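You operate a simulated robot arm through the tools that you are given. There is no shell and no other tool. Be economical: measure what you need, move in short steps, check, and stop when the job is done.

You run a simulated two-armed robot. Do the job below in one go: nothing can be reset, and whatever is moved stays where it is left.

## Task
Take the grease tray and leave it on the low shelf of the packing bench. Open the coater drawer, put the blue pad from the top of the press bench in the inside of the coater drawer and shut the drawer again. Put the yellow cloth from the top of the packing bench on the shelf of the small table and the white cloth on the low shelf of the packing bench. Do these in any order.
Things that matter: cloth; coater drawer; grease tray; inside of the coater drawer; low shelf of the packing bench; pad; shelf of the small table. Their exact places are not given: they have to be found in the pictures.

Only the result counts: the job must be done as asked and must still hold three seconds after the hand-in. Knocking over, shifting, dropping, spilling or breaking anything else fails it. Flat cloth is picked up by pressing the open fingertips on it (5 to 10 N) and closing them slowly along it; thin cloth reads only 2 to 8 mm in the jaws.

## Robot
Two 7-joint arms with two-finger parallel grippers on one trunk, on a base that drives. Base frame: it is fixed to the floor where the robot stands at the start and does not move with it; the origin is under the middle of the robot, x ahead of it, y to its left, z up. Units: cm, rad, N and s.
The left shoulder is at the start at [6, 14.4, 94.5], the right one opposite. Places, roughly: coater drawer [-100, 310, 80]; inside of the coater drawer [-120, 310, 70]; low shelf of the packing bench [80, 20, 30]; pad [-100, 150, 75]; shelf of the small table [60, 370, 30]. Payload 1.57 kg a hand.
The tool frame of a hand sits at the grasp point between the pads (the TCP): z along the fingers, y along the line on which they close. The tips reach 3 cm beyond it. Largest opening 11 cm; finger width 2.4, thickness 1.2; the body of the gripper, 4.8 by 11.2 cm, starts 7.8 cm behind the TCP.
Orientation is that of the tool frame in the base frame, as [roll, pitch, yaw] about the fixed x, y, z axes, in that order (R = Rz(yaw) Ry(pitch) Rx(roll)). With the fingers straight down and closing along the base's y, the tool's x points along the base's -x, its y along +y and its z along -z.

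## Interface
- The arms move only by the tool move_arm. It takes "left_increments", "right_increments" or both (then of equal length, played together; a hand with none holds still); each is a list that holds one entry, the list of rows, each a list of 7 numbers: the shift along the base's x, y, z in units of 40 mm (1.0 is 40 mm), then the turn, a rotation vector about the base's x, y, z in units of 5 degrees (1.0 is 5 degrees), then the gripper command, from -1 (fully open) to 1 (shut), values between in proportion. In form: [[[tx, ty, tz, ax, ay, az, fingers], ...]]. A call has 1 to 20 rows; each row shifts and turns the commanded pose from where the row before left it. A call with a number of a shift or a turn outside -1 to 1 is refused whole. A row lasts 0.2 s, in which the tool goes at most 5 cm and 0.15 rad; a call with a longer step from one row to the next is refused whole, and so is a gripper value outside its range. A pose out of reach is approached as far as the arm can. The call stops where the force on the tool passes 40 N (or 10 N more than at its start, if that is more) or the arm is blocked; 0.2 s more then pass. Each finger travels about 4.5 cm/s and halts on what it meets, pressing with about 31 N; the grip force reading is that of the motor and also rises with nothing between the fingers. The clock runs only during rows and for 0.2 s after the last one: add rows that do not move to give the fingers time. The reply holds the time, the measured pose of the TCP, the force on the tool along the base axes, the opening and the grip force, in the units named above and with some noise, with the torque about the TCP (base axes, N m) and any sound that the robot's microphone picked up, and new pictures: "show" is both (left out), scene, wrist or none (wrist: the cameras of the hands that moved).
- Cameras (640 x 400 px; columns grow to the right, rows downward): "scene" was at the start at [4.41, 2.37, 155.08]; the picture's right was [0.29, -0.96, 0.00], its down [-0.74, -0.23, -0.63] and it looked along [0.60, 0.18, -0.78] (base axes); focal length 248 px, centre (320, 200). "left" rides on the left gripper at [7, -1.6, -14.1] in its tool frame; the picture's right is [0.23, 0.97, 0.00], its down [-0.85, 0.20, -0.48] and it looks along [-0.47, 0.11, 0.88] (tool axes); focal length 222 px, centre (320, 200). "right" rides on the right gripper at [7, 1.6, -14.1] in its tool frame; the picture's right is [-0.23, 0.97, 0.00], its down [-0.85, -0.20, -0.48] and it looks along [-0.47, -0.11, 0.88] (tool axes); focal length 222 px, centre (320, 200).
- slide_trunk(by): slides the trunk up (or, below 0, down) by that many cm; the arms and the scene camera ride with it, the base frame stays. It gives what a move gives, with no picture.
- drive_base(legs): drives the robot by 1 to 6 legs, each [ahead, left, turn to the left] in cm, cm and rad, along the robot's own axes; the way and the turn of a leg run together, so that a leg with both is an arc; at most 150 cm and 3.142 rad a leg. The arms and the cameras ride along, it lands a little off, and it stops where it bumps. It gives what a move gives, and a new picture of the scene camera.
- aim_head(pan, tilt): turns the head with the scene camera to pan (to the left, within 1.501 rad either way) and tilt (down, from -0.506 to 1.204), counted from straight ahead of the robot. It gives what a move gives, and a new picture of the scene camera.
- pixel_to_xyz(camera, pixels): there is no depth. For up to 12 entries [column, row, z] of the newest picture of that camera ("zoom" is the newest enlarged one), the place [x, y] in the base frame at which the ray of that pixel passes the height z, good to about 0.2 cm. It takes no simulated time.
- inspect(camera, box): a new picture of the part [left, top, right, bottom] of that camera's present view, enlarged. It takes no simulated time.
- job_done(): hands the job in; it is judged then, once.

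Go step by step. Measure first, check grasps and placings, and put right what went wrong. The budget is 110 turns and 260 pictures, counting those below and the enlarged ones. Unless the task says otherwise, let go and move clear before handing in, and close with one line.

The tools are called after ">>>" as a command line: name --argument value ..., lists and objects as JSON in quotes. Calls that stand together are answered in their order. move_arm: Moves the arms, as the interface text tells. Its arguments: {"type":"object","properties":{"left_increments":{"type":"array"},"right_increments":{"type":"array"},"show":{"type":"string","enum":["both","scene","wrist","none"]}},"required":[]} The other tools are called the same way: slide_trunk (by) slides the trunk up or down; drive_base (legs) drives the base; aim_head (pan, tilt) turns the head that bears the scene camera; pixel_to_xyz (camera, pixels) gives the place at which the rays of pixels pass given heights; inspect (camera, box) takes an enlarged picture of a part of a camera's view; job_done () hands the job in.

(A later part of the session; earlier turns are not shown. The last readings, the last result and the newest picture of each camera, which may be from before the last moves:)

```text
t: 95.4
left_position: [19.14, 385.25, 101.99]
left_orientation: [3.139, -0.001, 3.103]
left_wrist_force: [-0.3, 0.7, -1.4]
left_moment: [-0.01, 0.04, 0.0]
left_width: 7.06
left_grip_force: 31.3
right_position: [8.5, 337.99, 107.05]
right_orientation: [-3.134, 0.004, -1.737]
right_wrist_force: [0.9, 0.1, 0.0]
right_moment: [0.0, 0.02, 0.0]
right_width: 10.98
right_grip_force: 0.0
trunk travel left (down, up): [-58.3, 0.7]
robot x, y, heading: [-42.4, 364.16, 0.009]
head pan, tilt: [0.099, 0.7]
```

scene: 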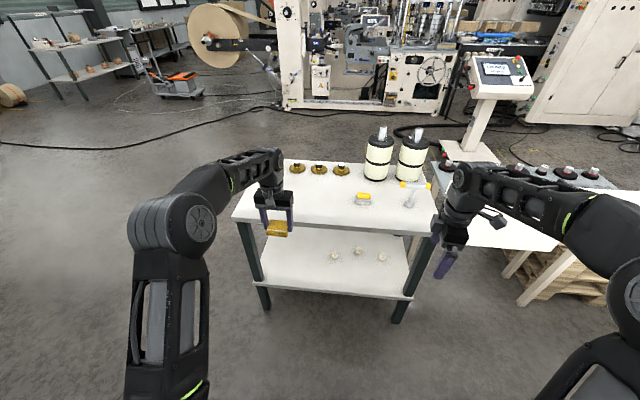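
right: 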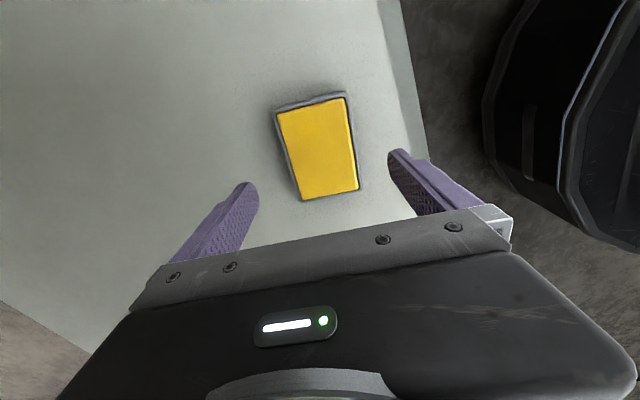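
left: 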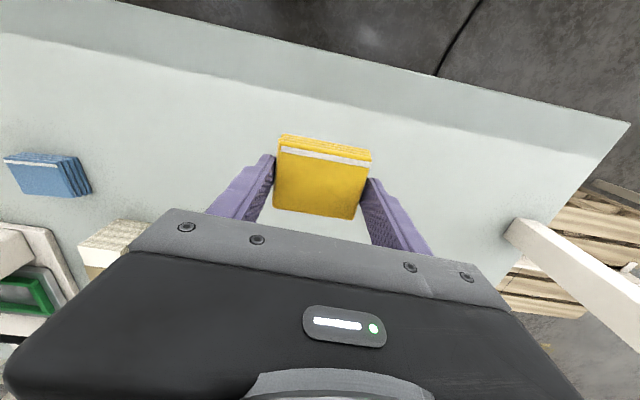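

Small table ahead, the left hand aligned (y 385). Pull the right hand back, lower the trunk 55 cm, and look.

>>> move_arm --right_increments '[[[-0.7, -0.1, 0.2, 0, 0, 0, -1], [-0.7, -0.1, 0.2, 0, 0, 0, -1], [-0.7, -0.1, 0.2, 0, 0, 0, -1], [-0.7, -0.1, 0.2, 0, 0, 0, -1]]]' --show "none"

>>> slide_trunk --by -28

>>> slide_trunk --by -28

>>> aim_head --pan 0.1 --tilt 0.45

```text
t: 96.4
left_position: [19.04, 385.36, 102.1]
left_orientation: [3.139, 0.003, 3.106]
left_wrist_force: [-0.1, 0.7, -0.5]
left_moment: [0.02, -0.01, 0.02]
left_width: 7.06
left_grip_force: 30.6
right_position: [-2.84, 336.46, 110.18]
right_orientation: [-3.132, 0.003, -1.736]
right_wrist_force: [-0.1, -0.4, -0.6]
right_moment: [0.01, -0.02, -0.01]
right_width: 10.99
right_grip_force: 0.1
trunk travel left (down, up): [-58.3, 0.7]
robot x, y, heading: [-42.17, 364.24, 0.011]
head pan, tilt: [0.099, 0.7]
```

```text
t: 99.2
left_position: [19.12, 385.35, 73.99]
left_orientation: [3.14, 0.001, 3.104]
left_wrist_force: [0.5, -0.2, 0.1]
left_moment: [-0.01, -0.04, -0.03]
left_width: 7.06
left_grip_force: 31.4
right_position: [-2.6, 336.52, 82.28]
right_orientation: [-3.133, 0.003, -1.737]
right_wrist_force: [-0.9, 0.0, 0.5]
right_moment: [0.01, -0.02, 0.0]
right_width: 10.99
right_grip_force: 0.0
trunk travel left (down, up): [-30.3, 28.7]
robot x, y, heading: [-42.01, 364.29, 0.01]
head pan, tilt: [0.099, 0.7]
```

```text
t: 102.1
left_position: [19.22, 385.3, 46.13]
left_orientation: [3.141, -0.001, 3.105]
left_wrist_force: [-0.9, -0.3, -1.0]
left_moment: [0.04, -0.01, -0.01]
left_width: 7.09
left_grip_force: 30.9
right_position: [-2.7, 336.52, 54.18]
right_orientation: [-3.133, 0.004, -1.737]
right_wrist_force: [0.4, -0.3, -0.1]
right_moment: [0.0, -0.02, 0.0]
right_width: 11.01
right_grip_force: 0.0
trunk travel left (down, up): [-2.3, 56.7]
robot x, y, heading: [-41.81, 364.12, 0.005]
head pan, tilt: [0.099, 0.7]
```

```text
t: 102.8
left_position: [19.36, 385.35, 46.09]
left_orientation: [3.138, 0.0, 3.105]
left_wrist_force: [-0.7, -0.8, -0.2]
left_moment: [0.01, -0.03, 0.04]
left_width: 7.08
left_grip_force: 30.8
right_position: [-2.62, 336.4, 54.27]
right_orientation: [-3.132, 0.003, -1.735]
right_wrist_force: [-0.2, -0.2, 0.6]
right_moment: [0.02, 0.0, -0.03]
right_width: 11.02
right_grip_force: 0.1
trunk travel left (down, up): [-2.3, 56.7]
robot x, y, heading: [-42.29, 364.87, 0.006]
head pan, tilt: [0.099, 0.45]
```

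scene: 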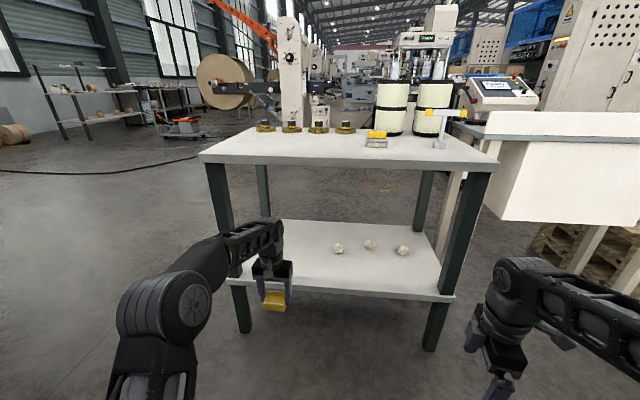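

Check positions of the shelf items and leg before driving in.

>>> pixel_to_xyz --camera "scene" --pixels '[[338, 254, 30], [370, 250, 30], [403, 256, 30], [230, 285, 30], [455, 298, 30], [243, 333, 0], [245, 285, 30], [222, 225, 60]]'

```text
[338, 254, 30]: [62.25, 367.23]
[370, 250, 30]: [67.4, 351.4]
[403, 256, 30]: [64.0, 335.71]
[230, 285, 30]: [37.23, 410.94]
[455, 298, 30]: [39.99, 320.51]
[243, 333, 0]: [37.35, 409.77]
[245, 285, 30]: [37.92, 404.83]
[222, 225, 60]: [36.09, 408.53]
```

Leg inner face y≈405, nearest shelf item (62,367). Drive ahead 33, right 4 so the cloth lands near (52,381).

>>> drive_base --legs '[[0, -4, 0], [33, 0, 0]]'

```text
t: 105.5
left_position: [51.95, 381.65, 46.08]
left_orientation: [3.14, -0.001, 3.107]
left_wrist_force: [0.6, -0.3, -0.1]
left_moment: [0.0, -0.02, 0.0]
left_width: 7.09
left_grip_force: 30.4
right_position: [30.09, 332.67, 54.21]
right_orientation: [-3.132, 0.003, -1.738]
right_wrist_force: [0.8, 1.0, -0.3]
right_moment: [-0.02, -0.02, 0.02]
right_width: 10.98
right_grip_force: 0.1
trunk travel left (down, up): [-2.3, 56.7]
robot x, y, heading: [-9.37, 360.88, 0.015]
head pan, tilt: [0.099, 0.45]
```

scene: 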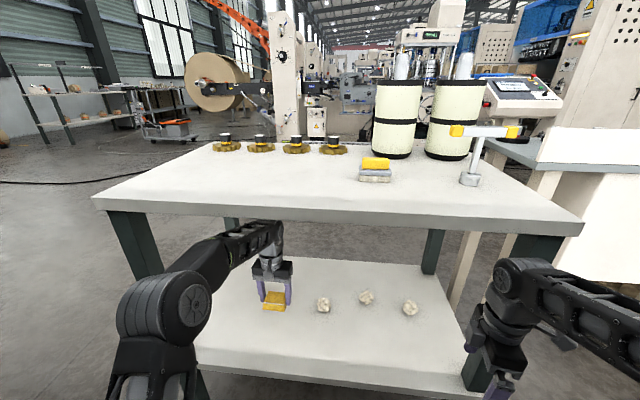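

In position. Lower to just above the shelf, then feel.

>>> move_arm --left_increments '[[[0, 0, -0.7, 0, 0, 0, 1], [0, 0, -0.7, 0, 0, 0, 1], [0, 0, -0.7, 0, 0, 0, 1], [0, 0, -0.6, 0, 0, 0, 1], [0, 0, -0.3, 0, 0, 0, 1], [0, 0, -0.08, 0, 0, 0, 1], [0, 0, -0.08, 0, 0, 0, 1], [0, 0, 0, 0, 0, 0, 1]]]'

```text
t: 106.5
left_position: [52.32, 381.84, 37.17]
left_orientation: [3.139, 0.017, 3.109]
left_wrist_force: [-5.8, -0.2, 19.5]
left_moment: [0.11, 0.22, -0.03]
left_width: 7.1
left_grip_force: 31.5
right_position: [30.01, 332.81, 54.29]
right_orientation: [-3.13, 0.002, -1.735]
right_wrist_force: [-0.3, 1.3, -0.3]
right_moment: [-0.01, -0.03, 0.02]
right_width: 11.0
right_grip_force: 0.1
trunk travel left (down, up): [-2.3, 56.7]
robot x, y, heading: [-9.58, 360.78, 0.006]
head pan, tilt: [0.099, 0.45]
stopped in row 4 (left hand): the force on the tool passed its limit (the readings are from after the stop); the commanded pose is now the measured one
```

scene: 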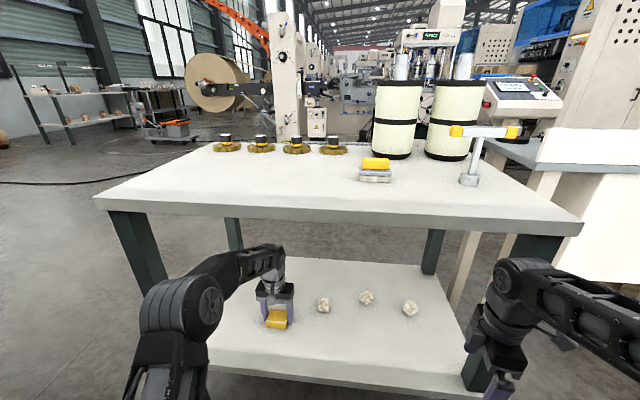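
left: 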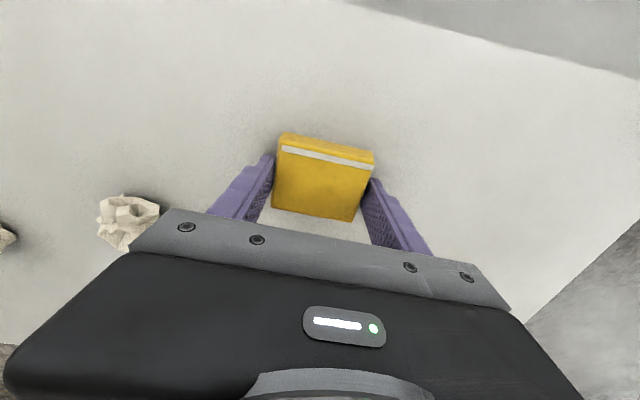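

Contact at TCP 37.2, so this shelf is at ≈34; the wrist picture shows the cloth on it. Open and lift.

>>> move_arm --left_increments '[[[0, 0, 0, 0, 0, 0, 0], [0, 0, 0, 0, 0, 0, -1], [0, 0, 0, 0, 0, 0, -1], [0, 0, 0, 0, 0, 0, -1], [0, 0, 0.2, 0, 0, 0, -1], [0, 0, 0.5, 0, 0, 0, -1], [0, 0, 0.6, 0, 0, 0, -1], [0, 0, 0.6, 0, 0, 0, -1], [0, 0, 0, 0, 0, 0, -1]]]'

```text
t: 108.5
left_position: [52.18, 381.77, 44.27]
left_orientation: [3.139, 0.01, 3.107]
left_wrist_force: [0.3, -0.2, -0.2]
left_moment: [-0.01, 0.01, -0.02]
left_width: 10.99
left_grip_force: 0.0
right_position: [30.07, 332.86, 54.19]
right_orientation: [-3.132, 0.003, -1.735]
right_wrist_force: [0.3, 0.5, 0.3]
right_moment: [0.01, 0.01, 0.01]
right_width: 10.99
right_grip_force: 0.1
trunk travel left (down, up): [-2.3, 56.7]
robot x, y, heading: [-9.57, 360.45, 0.012]
head pan, tilt: [0.099, 0.45]
```

scene: 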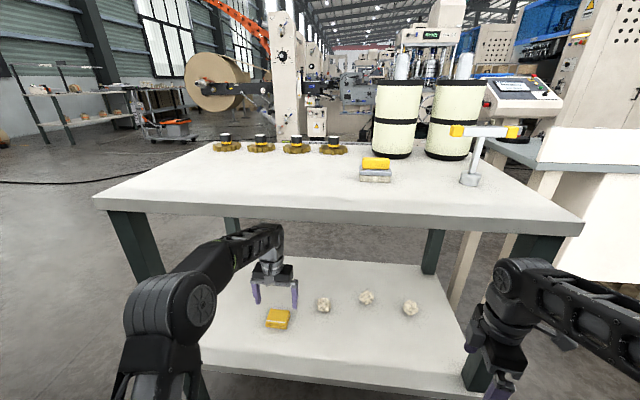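
left: 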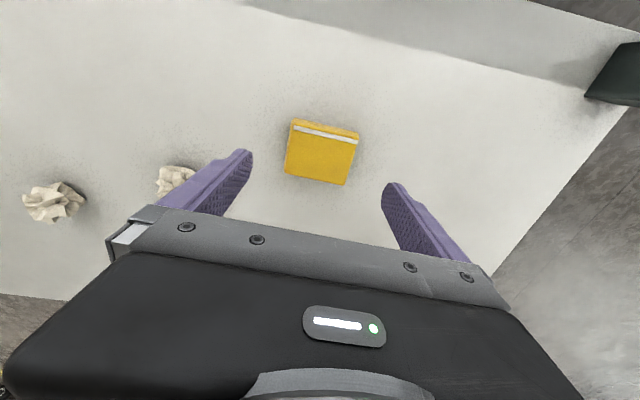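

Yellow cloth lies on the shelf. Back out, raise the trunk and tuck the hands for turning.

>>> drive_base --legs '[[-33, 0, 0]]'

>>> slide_trunk --by 28

>>> slide_trunk --by 28

>>> move_arm --left_increments '[[[-0.7, 0.1, 0.3, 0, 0, 0, -1], [-0.7, 0.1, 0.3, 0, 0, 0, -1], [-0.7, 0.1, 0.3, 0, 0, 0, -1], [-0.7, 0.1, 0.3, 0, 0, 0, -1], [-0.7, 0.1, 0.3, 0, 0, 0, -1], [-0.7, 0.1, 0.3, 0, 0, 0, -1], [-0.7, 0.1, 0.3, 0, 0, 0, -1]]]' --show "none"

```text
t: 110.6
left_position: [19.33, 381.87, 44.39]
left_orientation: [3.139, 0.01, 3.116]
left_wrist_force: [-0.2, 0.7, -0.6]
left_moment: [0.01, -0.03, -0.03]
left_width: 11.01
left_grip_force: 0.0
right_position: [-2.42, 332.73, 54.13]
right_orientation: [-3.133, 0.004, -1.727]
right_wrist_force: [0.0, 0.0, 0.2]
right_moment: [0.01, -0.01, 0.01]
right_width: 11.01
right_grip_force: 0.0
trunk travel left (down, up): [-2.3, 56.7]
robot x, y, heading: [-42.38, 360.18, 0.015]
head pan, tilt: [0.099, 0.45]
```

scene: 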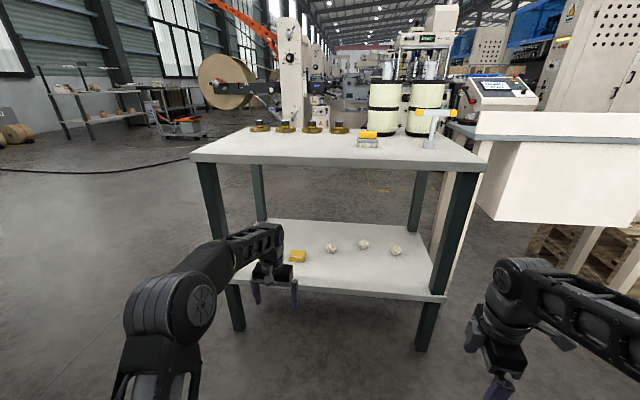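

```text
t: 113.5
left_position: [19.45, 381.8, 72.38]
left_orientation: [3.139, 0.01, 3.116]
left_wrist_force: [0.5, 0.5, -0.1]
left_moment: [-0.01, 0.02, -0.01]
left_width: 11.01
left_grip_force: 0.1
right_position: [-2.53, 332.65, 82.25]
right_orientation: [-3.132, 0.004, -1.728]
right_wrist_force: [0.2, 0.2, 0.1]
right_moment: [-0.01, -0.06, 0.02]
right_width: 10.98
right_grip_force: 0.0
trunk travel left (down, up): [-30.3, 28.7]
robot x, y, heading: [-42.13, 359.95, 0.015]
head pan, tilt: [0.099, 0.45]
```

```text
t: 116.3
left_position: [19.22, 381.91, 100.37]
left_orientation: [3.141, 0.011, 3.115]
left_wrist_force: [-0.4, 1.6, 0.2]
left_moment: [-0.02, 0.01, 0.03]
left_width: 10.99
left_grip_force: 0.1
right_position: [-2.46, 332.74, 110.24]
right_orientation: [-3.133, 0.003, -1.727]
right_wrist_force: [-0.2, -0.1, -0.3]
right_moment: [-0.01, 0.03, -0.01]
right_width: 10.97
right_grip_force: 0.0
trunk travel left (down, up): [-58.3, 0.7]
robot x, y, heading: [-42.12, 360.11, 0.019]
head pan, tilt: [0.099, 0.45]
```

```text
t: 117.9
left_position: [-0.4, 384.54, 108.6]
left_orientation: [3.138, 0.014, 3.114]
left_wrist_force: [0.5, -0.4, 0.4]
left_moment: [0.0, -0.01, -0.02]
left_width: 11.01
left_grip_force: 0.2
right_position: [-2.55, 332.63, 110.23]
right_orientation: [-3.132, 0.002, -1.728]
right_wrist_force: [-0.5, -0.2, -0.1]
right_moment: [0.01, -0.01, 0.02]
right_width: 10.99
right_grip_force: 0.0
trunk travel left (down, up): [-58.3, 0.7]
robot x, y, heading: [-41.95, 360.51, 0.016]
head pan, tilt: [0.099, 0.45]
```

Hands tucked (~48 cm). Drive right 60, ahead 25, then turn round to face the coater.

>>> drive_base --legs '[[0, -60, 0], [25, 0, 0], [0, 0, 3.12]]'

>>> aim_head --pan 0.0 --tilt 0.7

```text
t: 130.0
left_position: [-58.35, 276.74, 108.59]
left_orientation: [3.139, 0.01, -0.03]
left_wrist_force: [-0.3, 0.4, 0.7]
left_moment: [-0.05, -0.01, 0.0]
left_width: 10.99
left_grip_force: 0.1
right_position: [-55.8, 328.67, 110.21]
right_orientation: [-3.133, 0.003, 1.41]
right_wrist_force: [-0.3, 1.4, -0.7]
right_moment: [-0.03, 0.0, -0.01]
right_width: 11.0
right_grip_force: 0.1
trunk travel left (down, up): [-58.3, 0.7]
robot x, y, heading: [-16.34, 301.3, -3.127]
head pan, tilt: [0.099, 0.45]
```

scene: 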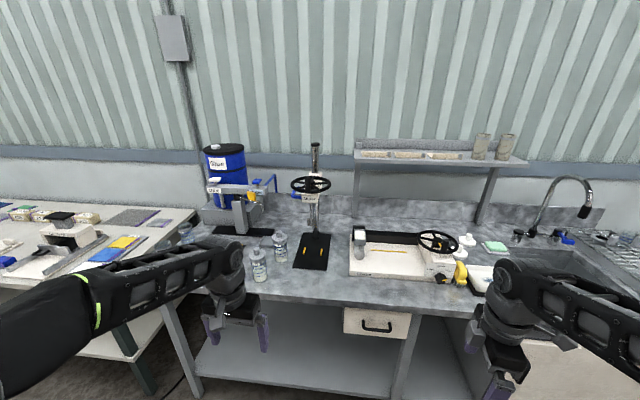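

```text
t: 130.8
left_position: [-58.35, 276.77, 108.49]
left_orientation: [3.14, 0.01, -0.031]
left_wrist_force: [0.7, 0.7, -0.6]
left_moment: [0.01, 0.01, 0.01]
left_width: 11.01
left_grip_force: 0.0
right_position: [-55.85, 328.68, 110.33]
right_orientation: [-3.134, 0.005, 1.409]
right_wrist_force: [-0.5, -0.2, 0.3]
right_moment: [0.0, 0.01, 0.01]
right_width: 10.97
right_grip_force: 0.1
trunk travel left (down, up): [-58.3, 0.7]
robot x, y, heading: [-16.09, 300.84, -3.131]
head pan, tilt: [0.0, 0.7]
```

scene: 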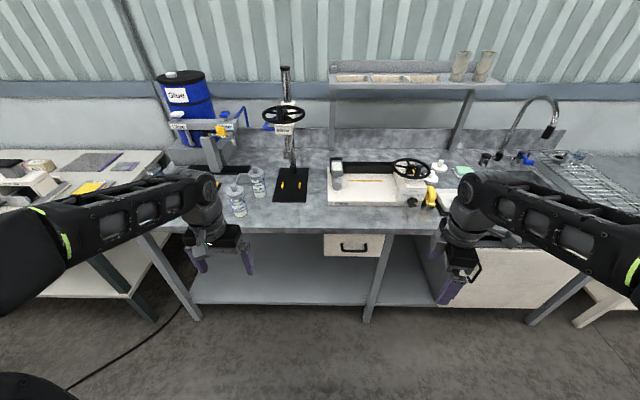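

The drawer is at (354,246) with a horizontal black handle. Enlarge and measure.

>>> inspect --camera "scene" --box '[310, 215, 410, 275]'

>>> pixel_to_xyz --camera "scene" --pixels '[[340, 247, 78], [370, 247, 78], [340, 247, 74], [370, 247, 74], [324, 233, 82], [385, 234, 82], [355, 230, 86], [326, 254, 72], [383, 256, 72]]'

```text
6.40 times, centred on (360, 245) of scene
```

zoom: 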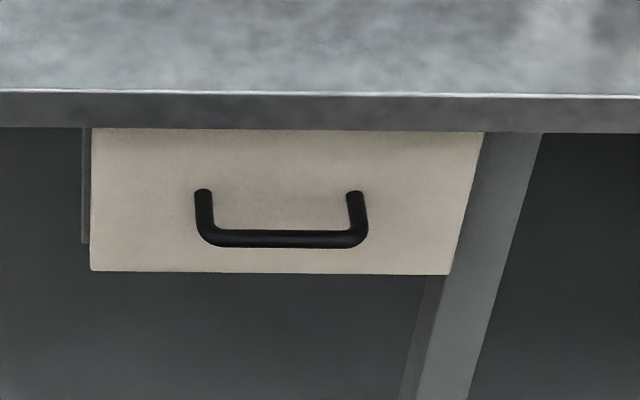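

```text
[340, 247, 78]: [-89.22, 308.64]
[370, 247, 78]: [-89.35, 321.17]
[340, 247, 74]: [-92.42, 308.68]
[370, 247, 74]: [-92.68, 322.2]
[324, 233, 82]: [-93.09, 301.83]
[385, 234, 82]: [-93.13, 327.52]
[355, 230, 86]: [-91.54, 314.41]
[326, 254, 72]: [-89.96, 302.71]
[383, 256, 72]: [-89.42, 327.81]
```

Handle bar ≈ (-88.6, 310–320, 76), horizontal. I'll turn the right hand to point at it horizontally with vertical closing, stopping short at (-70,315,90).

>>> move_arm --right_increments '[[[-0.178, -0.171, -0.25, 0, 0, 0.92, -0.09], [-0.178, -0.171, -0.25, 0, 0, 0.92, -0.09], [-0.178, -0.171, -0.25, 0, 1, 0, -0.09], [-0.178, -0.171, -0.25, 0, 1, 0, -0.09], [-0.178, -0.171, -0.25, 0, 1, 0, -0.09], [-0.178, -0.171, -0.25, 0, 1, 0, -0.09], [-0.178, -0.171, -0.25, 0, 1, 0, -0.09], [-0.178, -0.171, -0.25, 0, 1, 0, -0.09], [-0.178, -0.171, -0.25, 0, 1, 0, -0.09], [-0.178, -0.171, -0.25, 0, 1, 0, -0.09], [-0.178, -0.171, -0.25, 0, 1, 0, -0.09], [-0.178, -0.171, -0.25, 0, 1, 0, -0.09], [-0.178, -0.171, -0.25, 0, 1, 0, -0.09], [-0.178, -0.171, -0.25, 0, 1, 0, -0.09], [-0.178, -0.171, -0.25, 0, 1, 0, -0.09], [-0.178, -0.171, -0.25, 0, 1, 0, -0.09], [-0.178, -0.171, -0.25, 0, 1, 0, -0.09], [-0.178, -0.171, -0.25, 0, 1, 0, -0.09], [-0.178, -0.171, -0.25, 0, 1, 0, -0.09], [-0.178, -0.171, -0.25, 0, 1, 0, -0.09]]]'

```text
t: 135.0
left_position: [-58.34, 276.57, 108.47]
left_orientation: [-3.14, 0.013, -0.03]
left_wrist_force: [0.2, 0.3, 0.0]
left_moment: [0.05, 0.0, 0.0]
left_width: 11.02
left_grip_force: 0.1
right_position: [-69.54, 316.24, 99.52]
right_orientation: [-1.985, -0.018, 1.605]
right_wrist_force: [0.5, 0.2, 1.8]
right_moment: [0.01, -0.04, -0.04]
right_width: 6.02
right_grip_force: 0.0
right hand out of reach, approached as far as the arm can: row 11, 12, 13, 14, 15, 16, 17, 18, 19, 20
trunk travel left (down, up): [-58.3, 0.7]
robot x, y, heading: [-16.39, 300.86, -3.13]
head pan, tilt: [0.0, 0.7]
```

scene: 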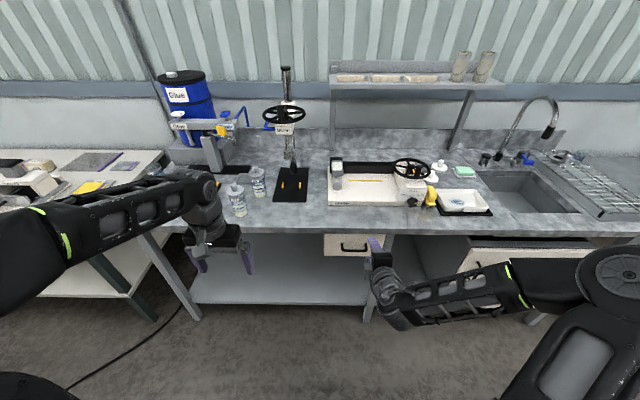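
right: 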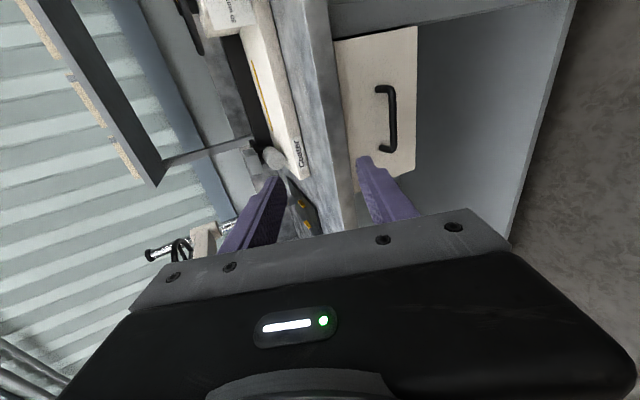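

The tilt stopped at 66° because the arm is too folded. Back the base 12 cm and finish turning while reaching forward.

>>> drive_base --legs '[[-12, 0, 0]]'

>>> move_arm --right_increments '[[[-0.6, -0.03, -0.5, 0, 0, 0, -0.09], [-0.6, -0.03, -0.5, 0, 0, 0, -0.09], [-0.6, -0.03, -0.5, 0, 0.8, 0, -0.09], [-0.6, -0.03, -0.5, 0, 0.8, 0, -0.09], [-0.6, -0.03, -0.5, 0, 0.8, 0, -0.09], [0, 0, -0.5, 0, 0.8, 0, -0.09], [0, 0, -0.5, 0, 0.8, 0, -0.09], [0, 0, -0.5, 0, 0.8, 0, -0.09], [0, 0, -0.5, 0, 0, 0, -0.09], [0, 0, -0.5, 0, 0, 0, -0.09], [0, 0, 0, 0, 0, 0, -0.09]]]'

```text
t: 136.2
left_position: [-46.28, 276.92, 108.67]
left_orientation: [3.14, 0.013, -0.031]
left_wrist_force: [1.3, -0.4, -0.1]
left_moment: [0.01, 0.0, 0.04]
left_width: 11.01
left_grip_force: 0.2
right_position: [-57.62, 316.47, 99.34]
right_orientation: [-1.985, -0.016, 1.605]
right_wrist_force: [0.3, 0.2, -0.5]
right_moment: [-0.04, -0.01, -0.03]
right_width: 6.01
right_grip_force: 0.1
trunk travel left (down, up): [-58.3, 0.7]
robot x, y, heading: [-4.32, 301.08, -3.129]
head pan, tilt: [0.0, 0.7]
```

scene: 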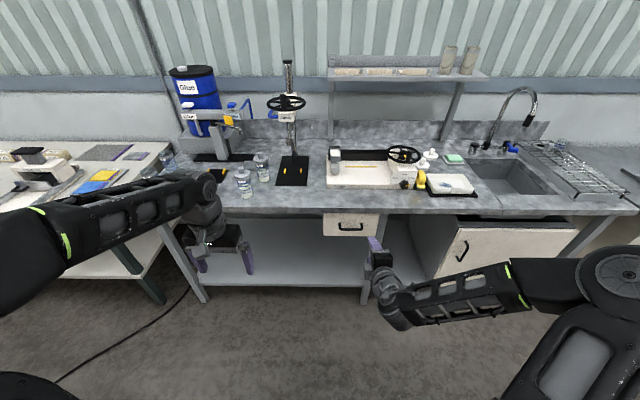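

```text
t: 138.6
left_position: [-46.47, 276.85, 108.5]
left_orientation: [3.14, 0.01, -0.03]
left_wrist_force: [0.0, -0.1, -0.1]
left_moment: [0.03, -0.02, 0.03]
left_width: 11.02
left_grip_force: 0.1
right_position: [-61.83, 312.39, 102.07]
right_orientation: [-1.814, -0.025, 1.605]
right_wrist_force: [0.2, -0.1, 0.0]
right_moment: [-0.01, 0.02, -0.01]
right_width: 6.02
right_grip_force: 0.1
right hand out of reach, approached as far as the arm can: row 1, 2, 3, 4, 5, 6, 7, 8, 9, 10
trunk travel left (down, up): [-58.3, 0.7]
robot x, y, heading: [-4.19, 301.15, -3.13]
head pan, tilt: [0.0, 0.7]
```

scene: 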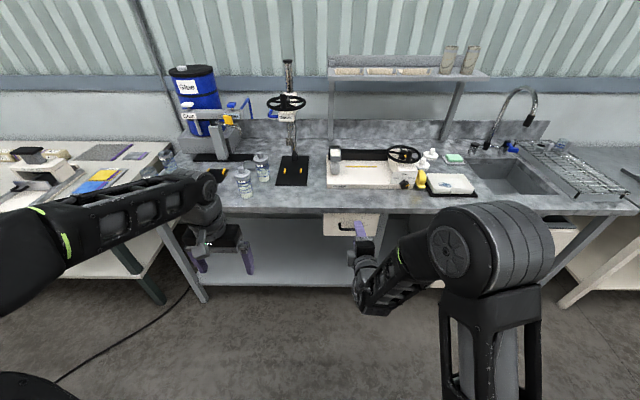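
right: 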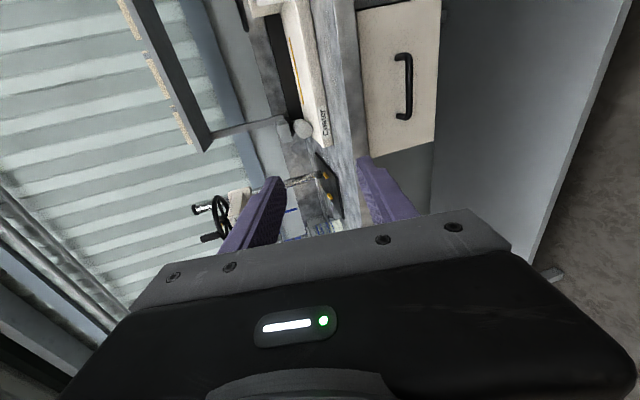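

The arm now points nearly horizontal (76°) but high. I'll keep this arm pose and use the trunk (down 25.8) and base to bring it to the handle.

>>> slide_trunk --by -25.8

>>> drive_base --legs '[[13, -2.6, 0]]'

>>> inspect --camera "right" --box '[240, 0, 480, 200]'

>>> aim_head --pan -0.1 --tilt 0.6

```text
t: 141.3
left_position: [-46.44, 276.9, 82.75]
left_orientation: [3.141, 0.009, -0.034]
left_wrist_force: [0.4, -0.2, -0.3]
left_moment: [0.0, -0.01, -0.06]
left_width: 11.0
left_grip_force: 0.0
right_position: [-61.74, 312.16, 76.38]
right_orientation: [-1.814, -0.027, 1.602]
right_wrist_force: [0.7, 0.8, 0.1]
right_moment: [-0.02, -0.01, 0.0]
right_width: 6.0
right_grip_force: 0.0
trunk travel left (down, up): [-32.5, 26.5]
robot x, y, heading: [-4.5, 301.05, -3.124]
head pan, tilt: [0.0, 0.7]
```

```text
t: 142.6
left_position: [-59.46, 279.28, 82.8]
left_orientation: [3.139, 0.01, -0.029]
left_wrist_force: [-0.1, -0.9, 0.2]
left_moment: [-0.01, -0.02, -0.04]
left_width: 11.01
left_grip_force: 0.1
right_position: [-74.94, 314.6, 76.13]
right_orientation: [-1.815, -0.026, 1.604]
right_wrist_force: [-0.5, -0.8, -1.2]
right_moment: [0.02, 0.01, -0.04]
right_width: 6.0
right_grip_force: 0.2
trunk travel left (down, up): [-32.5, 26.5]
robot x, y, heading: [-17.21, 303.3, -3.124]
head pan, tilt: [0.0, 0.7]
```

scene: 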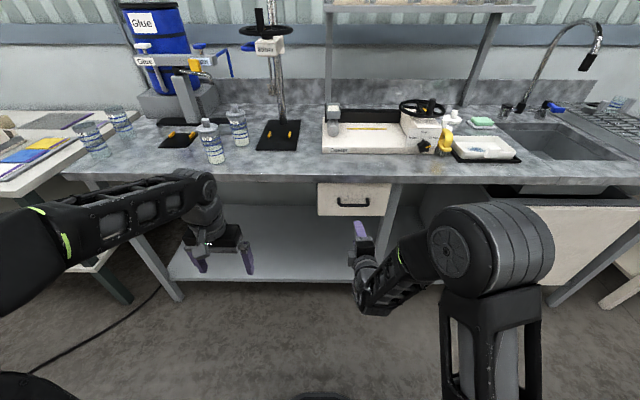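

```text
2.00 times, centred on (360, 100) of right
```

zoom: 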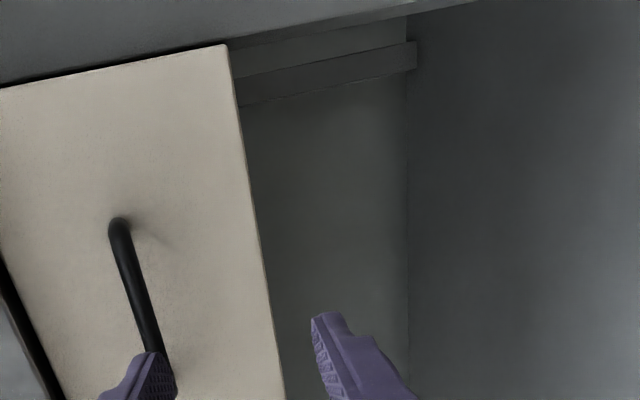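

```text
t: 143.2
left_position: [-59.39, 279.31, 82.73]
left_orientation: [3.139, 0.01, -0.03]
left_wrist_force: [0.0, -0.2, 0.1]
left_moment: [0.01, 0.01, -0.01]
left_width: 10.97
left_grip_force: 0.0
right_position: [-74.8, 314.6, 76.18]
right_orientation: [-1.813, -0.026, 1.602]
right_wrist_force: [-0.5, 0.0, 0.4]
right_moment: [0.0, -0.01, -0.02]
right_width: 5.99
right_grip_force: 0.0
trunk travel left (down, up): [-32.5, 26.5]
robot x, y, heading: [-17.59, 303.07, -3.125]
head pan, tilt: [-0.099, 0.6]
```

scene: 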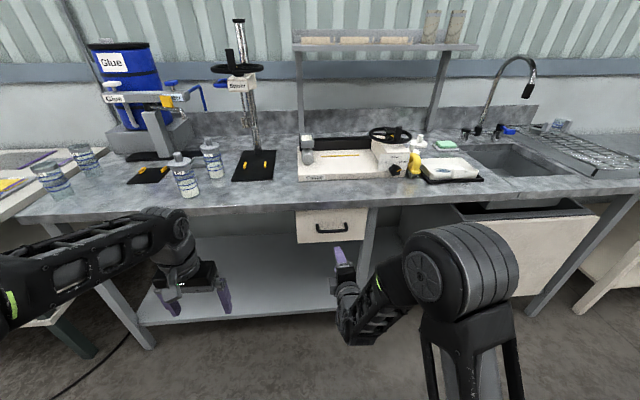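

Triangulate the bar from both views.

>>> inspect --camera "scene" --box '[285, 200, 385, 260]'

>>> pixel_to_xyz --camera "right" --pixels '[[261, 114, 74], [261, 114, 75], [261, 114, 76], [261, 114, 77], [261, 114, 78], [261, 114, 79], [272, 150, 76], [272, 150, 77], [272, 150, 78], [272, 150, 79]]'

```text
6.40 times, centred on (335, 230) of scene
```

zoom: 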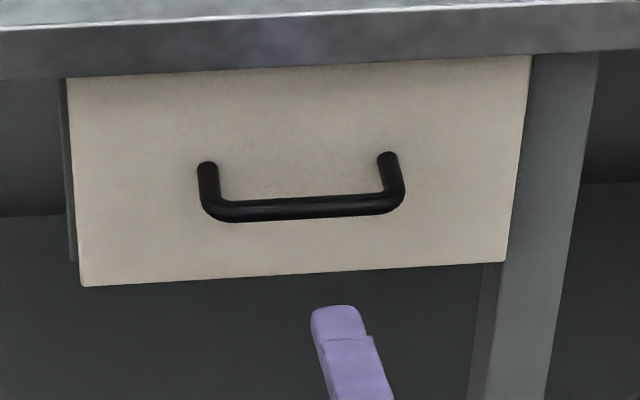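

```text
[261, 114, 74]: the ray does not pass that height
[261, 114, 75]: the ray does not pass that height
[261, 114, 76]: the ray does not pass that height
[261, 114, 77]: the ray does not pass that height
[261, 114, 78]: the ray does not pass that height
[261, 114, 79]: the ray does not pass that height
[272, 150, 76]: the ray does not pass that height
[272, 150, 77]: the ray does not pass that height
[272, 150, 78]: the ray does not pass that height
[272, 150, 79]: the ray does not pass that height
```

>>> pixel_to_xyz --camera "right" --pixels '[[261, 114, 79.5], [261, 114, 80], [261, 114, 81], [261, 114, 82], [261, 114, 83], [272, 150, 79.5], [272, 150, 80], [272, 150, 81], [272, 150, 82]]'

>>> pixel_to_xyz --camera "scene" --pixels '[[346.7, 230.8, 76], [346.7, 230.8, 78], [346.7, 230.8, 80], [346.7, 230.8, 82], [332.7, 231.6, 78], [332.7, 231.6, 80], [388, 278, 77], [337, 248, 78], [337, 248, 79], [337, 248, 80]]'

```text
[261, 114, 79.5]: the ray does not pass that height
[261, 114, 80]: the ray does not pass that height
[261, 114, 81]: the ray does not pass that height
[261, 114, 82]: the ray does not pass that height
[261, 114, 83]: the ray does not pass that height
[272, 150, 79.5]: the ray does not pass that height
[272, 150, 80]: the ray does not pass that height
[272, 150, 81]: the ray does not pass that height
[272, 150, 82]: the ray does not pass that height
```

```text
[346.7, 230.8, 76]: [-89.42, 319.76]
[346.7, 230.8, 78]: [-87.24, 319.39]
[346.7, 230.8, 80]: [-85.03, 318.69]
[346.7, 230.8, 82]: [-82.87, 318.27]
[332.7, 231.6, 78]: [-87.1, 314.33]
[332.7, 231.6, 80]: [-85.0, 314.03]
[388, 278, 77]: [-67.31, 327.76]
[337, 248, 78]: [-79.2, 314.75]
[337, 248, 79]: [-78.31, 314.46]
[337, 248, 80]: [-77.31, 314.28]
```

By my triangulation the bar is at about (-86.5, 314.4, 78.7). Raise the trunk 2.7, narrow the opening to ~4.5, and drive 8 cm closer to check.

>>> slide_trunk --by 2.7

>>> move_arm --right_increments '[[[0, 0, 0, 0, 0, 0, 0.18], [0, 0, 0, 0, 0, 0, 0.18]]]' --show "none"

>>> drive_base --legs '[[7.5, 0, 0]]'

>>> inspect --camera "right" --box '[200, 60, 440, 260]'

>>> inspect --camera "scene" --box '[270, 200, 400, 290]'

```text
t: 143.9
left_position: [-59.52, 279.35, 85.41]
left_orientation: [3.14, 0.01, -0.03]
left_wrist_force: [-0.1, 0.1, -0.2]
left_moment: [-0.02, 0.0, 0.01]
left_width: 11.02
left_grip_force: 0.0
right_position: [-74.89, 314.76, 78.97]
right_orientation: [-1.814, -0.026, 1.603]
right_wrist_force: [-0.4, 0.3, -0.5]
right_moment: [-0.04, 0.0, -0.01]
right_width: 6.0
right_grip_force: 0.1
trunk travel left (down, up): [-35.2, 23.8]
robot x, y, heading: [-17.23, 303.66, -3.125]
head pan, tilt: [-0.099, 0.6]
```

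```text
t: 144.6
left_position: [-59.33, 279.29, 85.49]
left_orientation: [3.14, 0.01, -0.029]
left_wrist_force: [-0.6, 0.1, -0.5]
left_moment: [-0.02, -0.02, -0.02]
left_width: 11.01
left_grip_force: 0.0
right_position: [-74.77, 314.68, 78.96]
right_orientation: [-1.813, -0.026, 1.604]
right_wrist_force: [0.0, -0.1, -0.2]
right_moment: [0.02, 0.03, -0.01]
right_width: 4.53
right_grip_force: 0.1
trunk travel left (down, up): [-35.2, 23.8]
robot x, y, heading: [-17.74, 303.7, -3.134]
head pan, tilt: [-0.099, 0.6]
```

```text
t: 145.6
left_position: [-67.02, 279.25, 85.45]
left_orientation: [3.139, 0.01, -0.03]
left_wrist_force: [-1.3, 1.0, -0.5]
left_moment: [0.03, -0.01, -0.03]
left_width: 11.01
left_grip_force: 0.1
right_position: [-82.5, 314.48, 78.88]
right_orientation: [-1.817, -0.026, 1.604]
right_wrist_force: [-1.4, 0.1, 0.4]
right_moment: [0.03, -0.04, 0.0]
right_width: 4.53
right_grip_force: 0.1
trunk travel left (down, up): [-35.2, 23.8]
robot x, y, heading: [-24.78, 303.26, -3.129]
head pan, tilt: [-0.099, 0.6]
```

scene: 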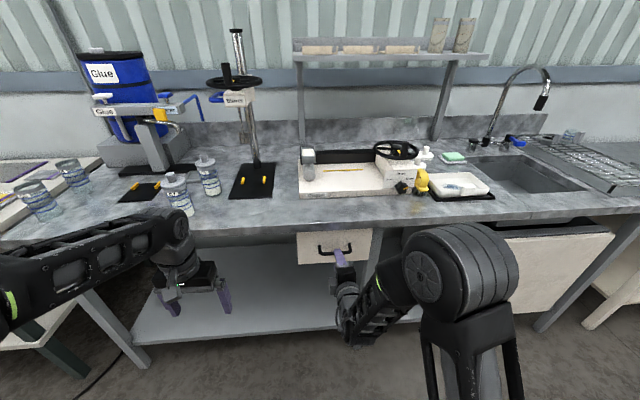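

```text
2.00 times, centred on (320, 160) of right
```

zoom: 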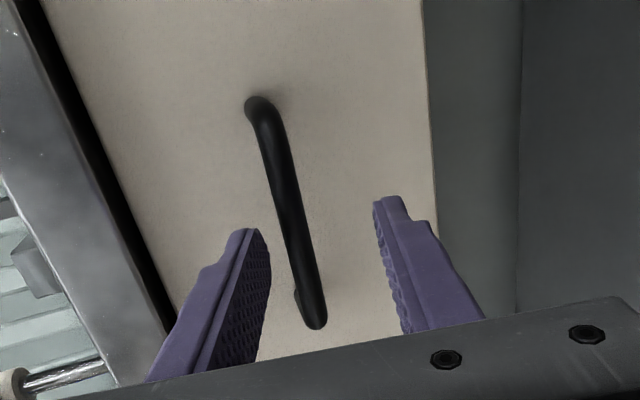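

```text
4.44 times, centred on (335, 245) of scene
```

zoom: 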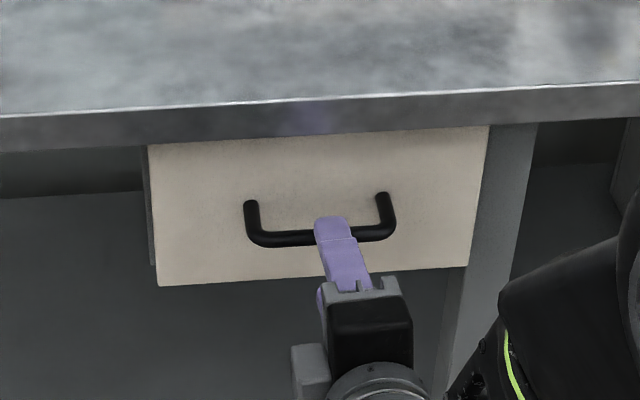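

The bar lies between the fingers. Forward 3 cm more and close.

>>> drive_base --legs '[[3, 0, 0]]'

>>> move_arm --right_increments '[[[0, 0, 0, 0, 0, 0, 0.4], [0, 0, 0, 0, 0, 0, 0.7], [0, 0, 0, 0, 0, 0, 1], [0, 0, 0, 0, 0, 0, 1], [0, 0, 0, 0, 0, 0, 1]]]' --show "wrist"

```text
t: 146.4
left_position: [-70.02, 279.16, 85.41]
left_orientation: [3.14, 0.01, -0.03]
left_wrist_force: [-0.2, 0.5, 0.3]
left_moment: [-0.02, -0.01, 0.0]
left_width: 11.0
left_grip_force: 0.0
right_position: [-85.44, 314.47, 78.92]
right_orientation: [-1.815, -0.026, 1.605]
right_wrist_force: [0.2, 0.9, -0.2]
right_moment: [-0.04, 0.0, 0.0]
right_width: 4.52
right_grip_force: 0.1
trunk travel left (down, up): [-35.2, 23.8]
robot x, y, heading: [-27.89, 303.37, -3.127]
head pan, tilt: [-0.099, 0.6]
```

scene: 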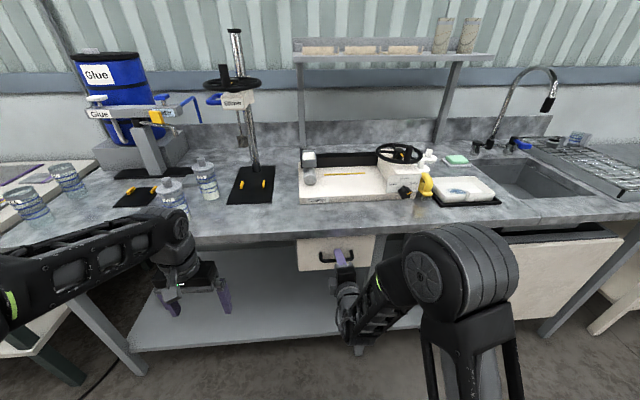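

```text
t: 147.6
left_position: [-69.75, 279.14, 85.47]
left_orientation: [3.14, 0.013, -0.03]
left_wrist_force: [0.1, 0.1, 0.2]
left_moment: [0.02, 0.03, 0.01]
left_width: 11.02
left_grip_force: 0.1
right_position: [-85.42, 314.38, 79.3]
right_orientation: [-1.807, -0.026, 1.603]
right_wrist_force: [-1.3, 0.7, 22.1]
right_moment: [-0.72, 0.21, -0.12]
right_width: 1.23
right_grip_force: 29.2
trunk travel left (down, up): [-35.2, 23.8]
robot x, y, heading: [-28.08, 303.2, -3.123]
head pan, tilt: [-0.099, 0.6]
```

right: 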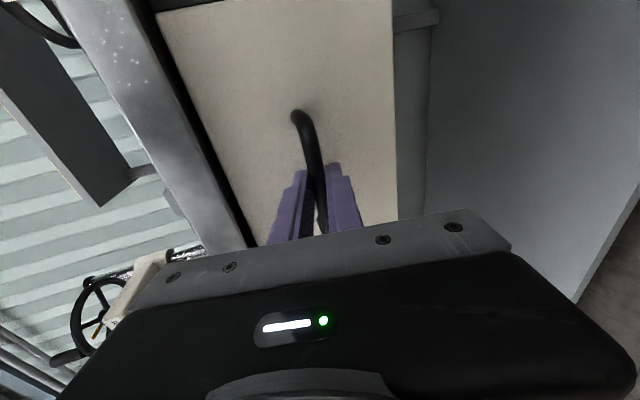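

Handle gripped (1.23 cm). Pull by driving back 18 cm.

>>> drive_base --legs '[[-18, 0, 0]]'

```text
t: 149.1
left_position: [-51.92, 279.36, 85.39]
left_orientation: [3.14, 0.012, -0.026]
left_wrist_force: [-0.6, -0.2, -0.5]
left_moment: [0.0, 0.01, -0.01]
left_width: 11.0
left_grip_force: 0.0
right_position: [-67.34, 314.49, 79.22]
right_orientation: [-1.808, -0.026, 1.609]
right_wrist_force: [1.4, -8.8, 27.1]
right_moment: [-0.83, 0.29, 0.35]
right_width: 1.26
right_grip_force: 29.0
trunk travel left (down, up): [-35.2, 23.8]
robot x, y, heading: [-9.91, 303.61, -3.128]
head pan, tilt: [-0.099, 0.6]
```

scene: 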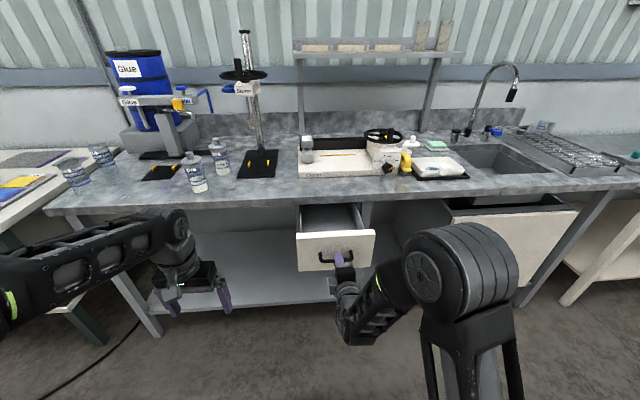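

Drawer is open 18 cm. Pull 5 more, then release.

>>> drive_base --legs '[[-5, 0, 0]]'

>>> move_arm --right_increments '[[[0, 0, 0, 0, 0, 0, 0.6], [0, 0, 0, 0, 0, 0, 0.2], [0, 0, 0, 0, 0, 0, 0.0], [0, 0, 0, 0, 0, 0, 0.0]]]' --show "wrist"

```text
t: 150.1
left_position: [-46.8, 279.27, 85.51]
left_orientation: [3.139, 0.012, -0.029]
left_wrist_force: [-0.2, -0.3, 0.4]
left_moment: [-0.03, 0.0, 0.0]
left_width: 11.0
left_grip_force: 0.0
right_position: [-62.67, 314.41, 79.09]
right_orientation: [-1.804, -0.025, 1.61]
right_wrist_force: [1.1, -5.9, 11.6]
right_moment: [-0.79, 0.08, 0.26]
right_width: 1.22
right_grip_force: 29.9
trunk travel left (down, up): [-35.2, 23.8]
robot x, y, heading: [-4.78, 303.59, -3.126]
head pan, tilt: [-0.099, 0.6]
```

scene: 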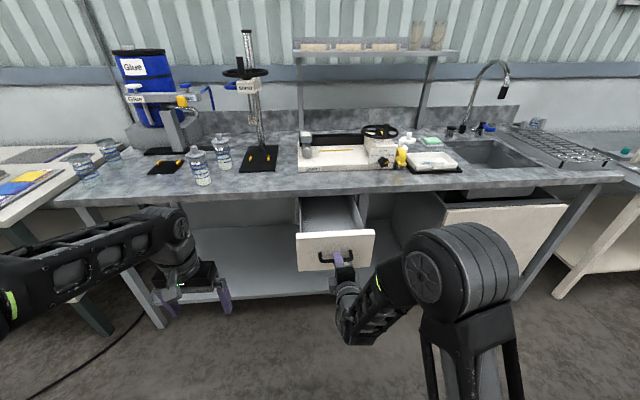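

```text
t: 151.1
left_position: [-47.05, 279.49, 85.49]
left_orientation: [3.139, 0.011, -0.026]
left_wrist_force: [0.5, -0.1, 0.6]
left_moment: [0.01, 0.0, 0.0]
left_width: 10.98
left_grip_force: 0.0
right_position: [-62.5, 314.48, 79.21]
right_orientation: [-1.805, -0.024, 1.61]
right_wrist_force: [1.0, -0.6, 0.7]
right_moment: [0.02, -0.04, 0.02]
right_width: 5.49
right_grip_force: 0.2
trunk travel left (down, up): [-35.2, 23.8]
robot x, y, heading: [-5.16, 303.48, -3.125]
head pan, tilt: [-0.099, 0.6]
```

right: 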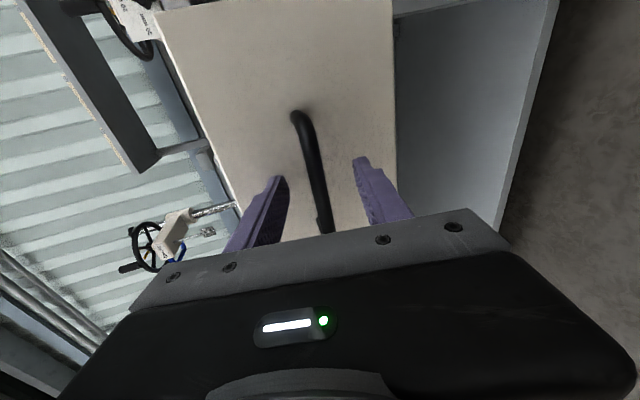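

Released. Back away 14, raise the trunk 23, and drive left (toward -y) to the press bench.

>>> drive_base --legs '[[-12, 0, 0]]'

>>> slide_trunk --by 23

>>> drive_base --legs '[[0, 138, 0]]'

>>> aim_head --pan 0.1 --tilt 0.6

```text
t: 152.3
left_position: [-35.03, 279.67, 85.48]
left_orientation: [3.14, 0.012, -0.029]
left_wrist_force: [0.6, -0.3, 0.9]
left_moment: [-0.01, -0.01, -0.03]
left_width: 11.0
left_grip_force: 0.1
right_position: [-50.5, 314.65, 79.27]
right_orientation: [-1.805, -0.025, 1.61]
right_wrist_force: [-0.6, 0.3, 0.4]
right_moment: [0.0, -0.02, -0.03]
right_width: 5.51
right_grip_force: 0.0
trunk travel left (down, up): [-35.2, 23.8]
robot x, y, heading: [7.04, 303.79, -3.13]
head pan, tilt: [-0.099, 0.6]
```

scene: 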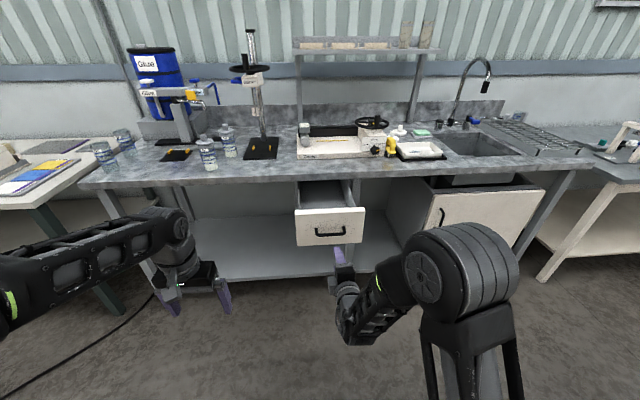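

```text
t: 154.7
left_position: [-35.07, 279.73, 108.5]
left_orientation: [3.14, 0.01, -0.029]
left_wrist_force: [-0.2, -0.5, -0.5]
left_moment: [-0.05, 0.02, -0.02]
left_width: 11.0
left_grip_force: 0.0
right_position: [-50.54, 314.69, 102.12]
right_orientation: [-1.805, -0.024, 1.61]
right_wrist_force: [-0.5, -0.1, 0.0]
right_moment: [0.0, -0.01, -0.02]
right_width: 5.48
right_grip_force: 0.0
trunk travel left (down, up): [-58.2, 0.8]
robot x, y, heading: [7.35, 303.73, -3.129]
head pan, tilt: [-0.099, 0.6]
```

```text
t: 161.7
left_position: [-32.89, 139.82, 108.42]
left_orientation: [3.14, 0.009, -0.028]
left_wrist_force: [0.1, 0.3, 0.9]
left_moment: [0.0, -0.04, 0.02]
left_width: 11.01
left_grip_force: 0.0
right_position: [-48.48, 174.77, 102.13]
right_orientation: [-1.805, -0.025, 1.613]
right_wrist_force: [0.3, 0.6, -0.6]
right_moment: [0.0, 0.0, -0.02]
right_width: 5.52
right_grip_force: 0.0
trunk travel left (down, up): [-58.2, 0.8]
robot x, y, heading: [9.0, 163.57, -3.126]
head pan, tilt: [-0.099, 0.6]
```

scene: 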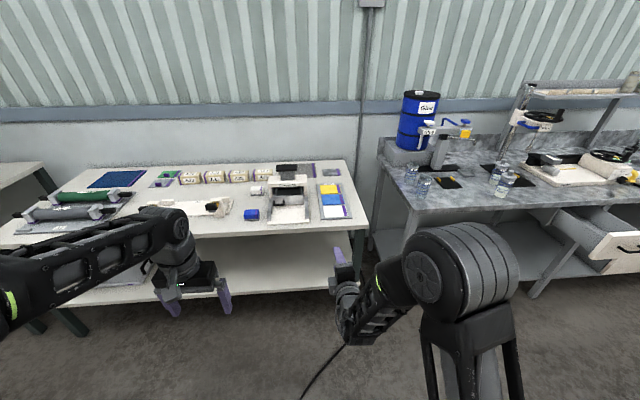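

```text
t: 162.4
left_position: [-32.91, 139.79, 108.41]
left_orientation: [3.139, 0.011, -0.03]
left_wrist_force: [-0.7, 0.5, -1.0]
left_moment: [0.0, 0.03, 0.0]
left_width: 11.0
left_grip_force: 0.0
right_position: [-48.36, 174.83, 102.15]
right_orientation: [-1.806, -0.024, 1.61]
right_wrist_force: [-0.2, 0.1, 0.6]
right_moment: [0.01, 0.0, -0.02]
right_width: 5.52
right_grip_force: 0.0
trunk travel left (down, up): [-58.2, 0.8]
robot x, y, heading: [9.18, 163.57, -3.125]
head pan, tilt: [0.099, 0.6]
```

scene: 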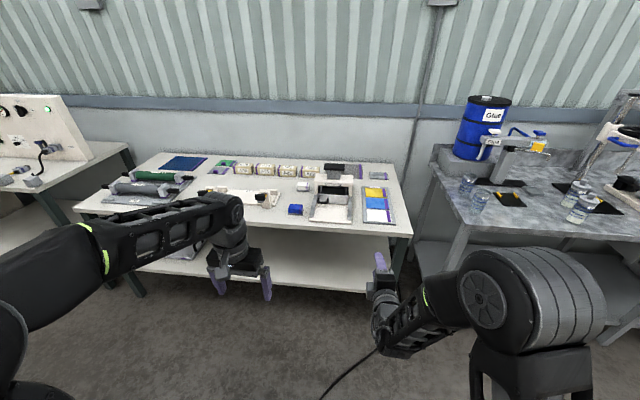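

Blue pad at (297,209). Enlarge and measure.

>>> inspect --camera "scene" --box '[240, 150, 420, 250]'

>>> pixel_to_xyz --camera "scene" --pixels '[[290, 214, 82], [303, 214, 82], [302, 206, 84], [290, 206, 84], [296, 228, 82], [310, 222, 82], [335, 160, 100], [268, 207, 84], [303, 190, 82], [365, 180, 82]]'

```text
3.56 times, centred on (330, 200) of scene
```

zoom: 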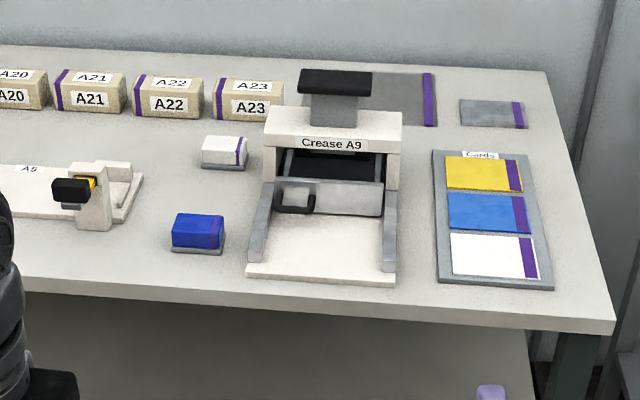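

```text
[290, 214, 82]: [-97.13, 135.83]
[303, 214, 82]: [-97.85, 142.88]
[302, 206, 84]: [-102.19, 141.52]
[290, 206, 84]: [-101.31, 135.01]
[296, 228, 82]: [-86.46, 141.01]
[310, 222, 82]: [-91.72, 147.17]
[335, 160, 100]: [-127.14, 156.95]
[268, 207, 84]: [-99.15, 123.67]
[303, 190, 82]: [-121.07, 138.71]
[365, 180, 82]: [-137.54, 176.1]
```

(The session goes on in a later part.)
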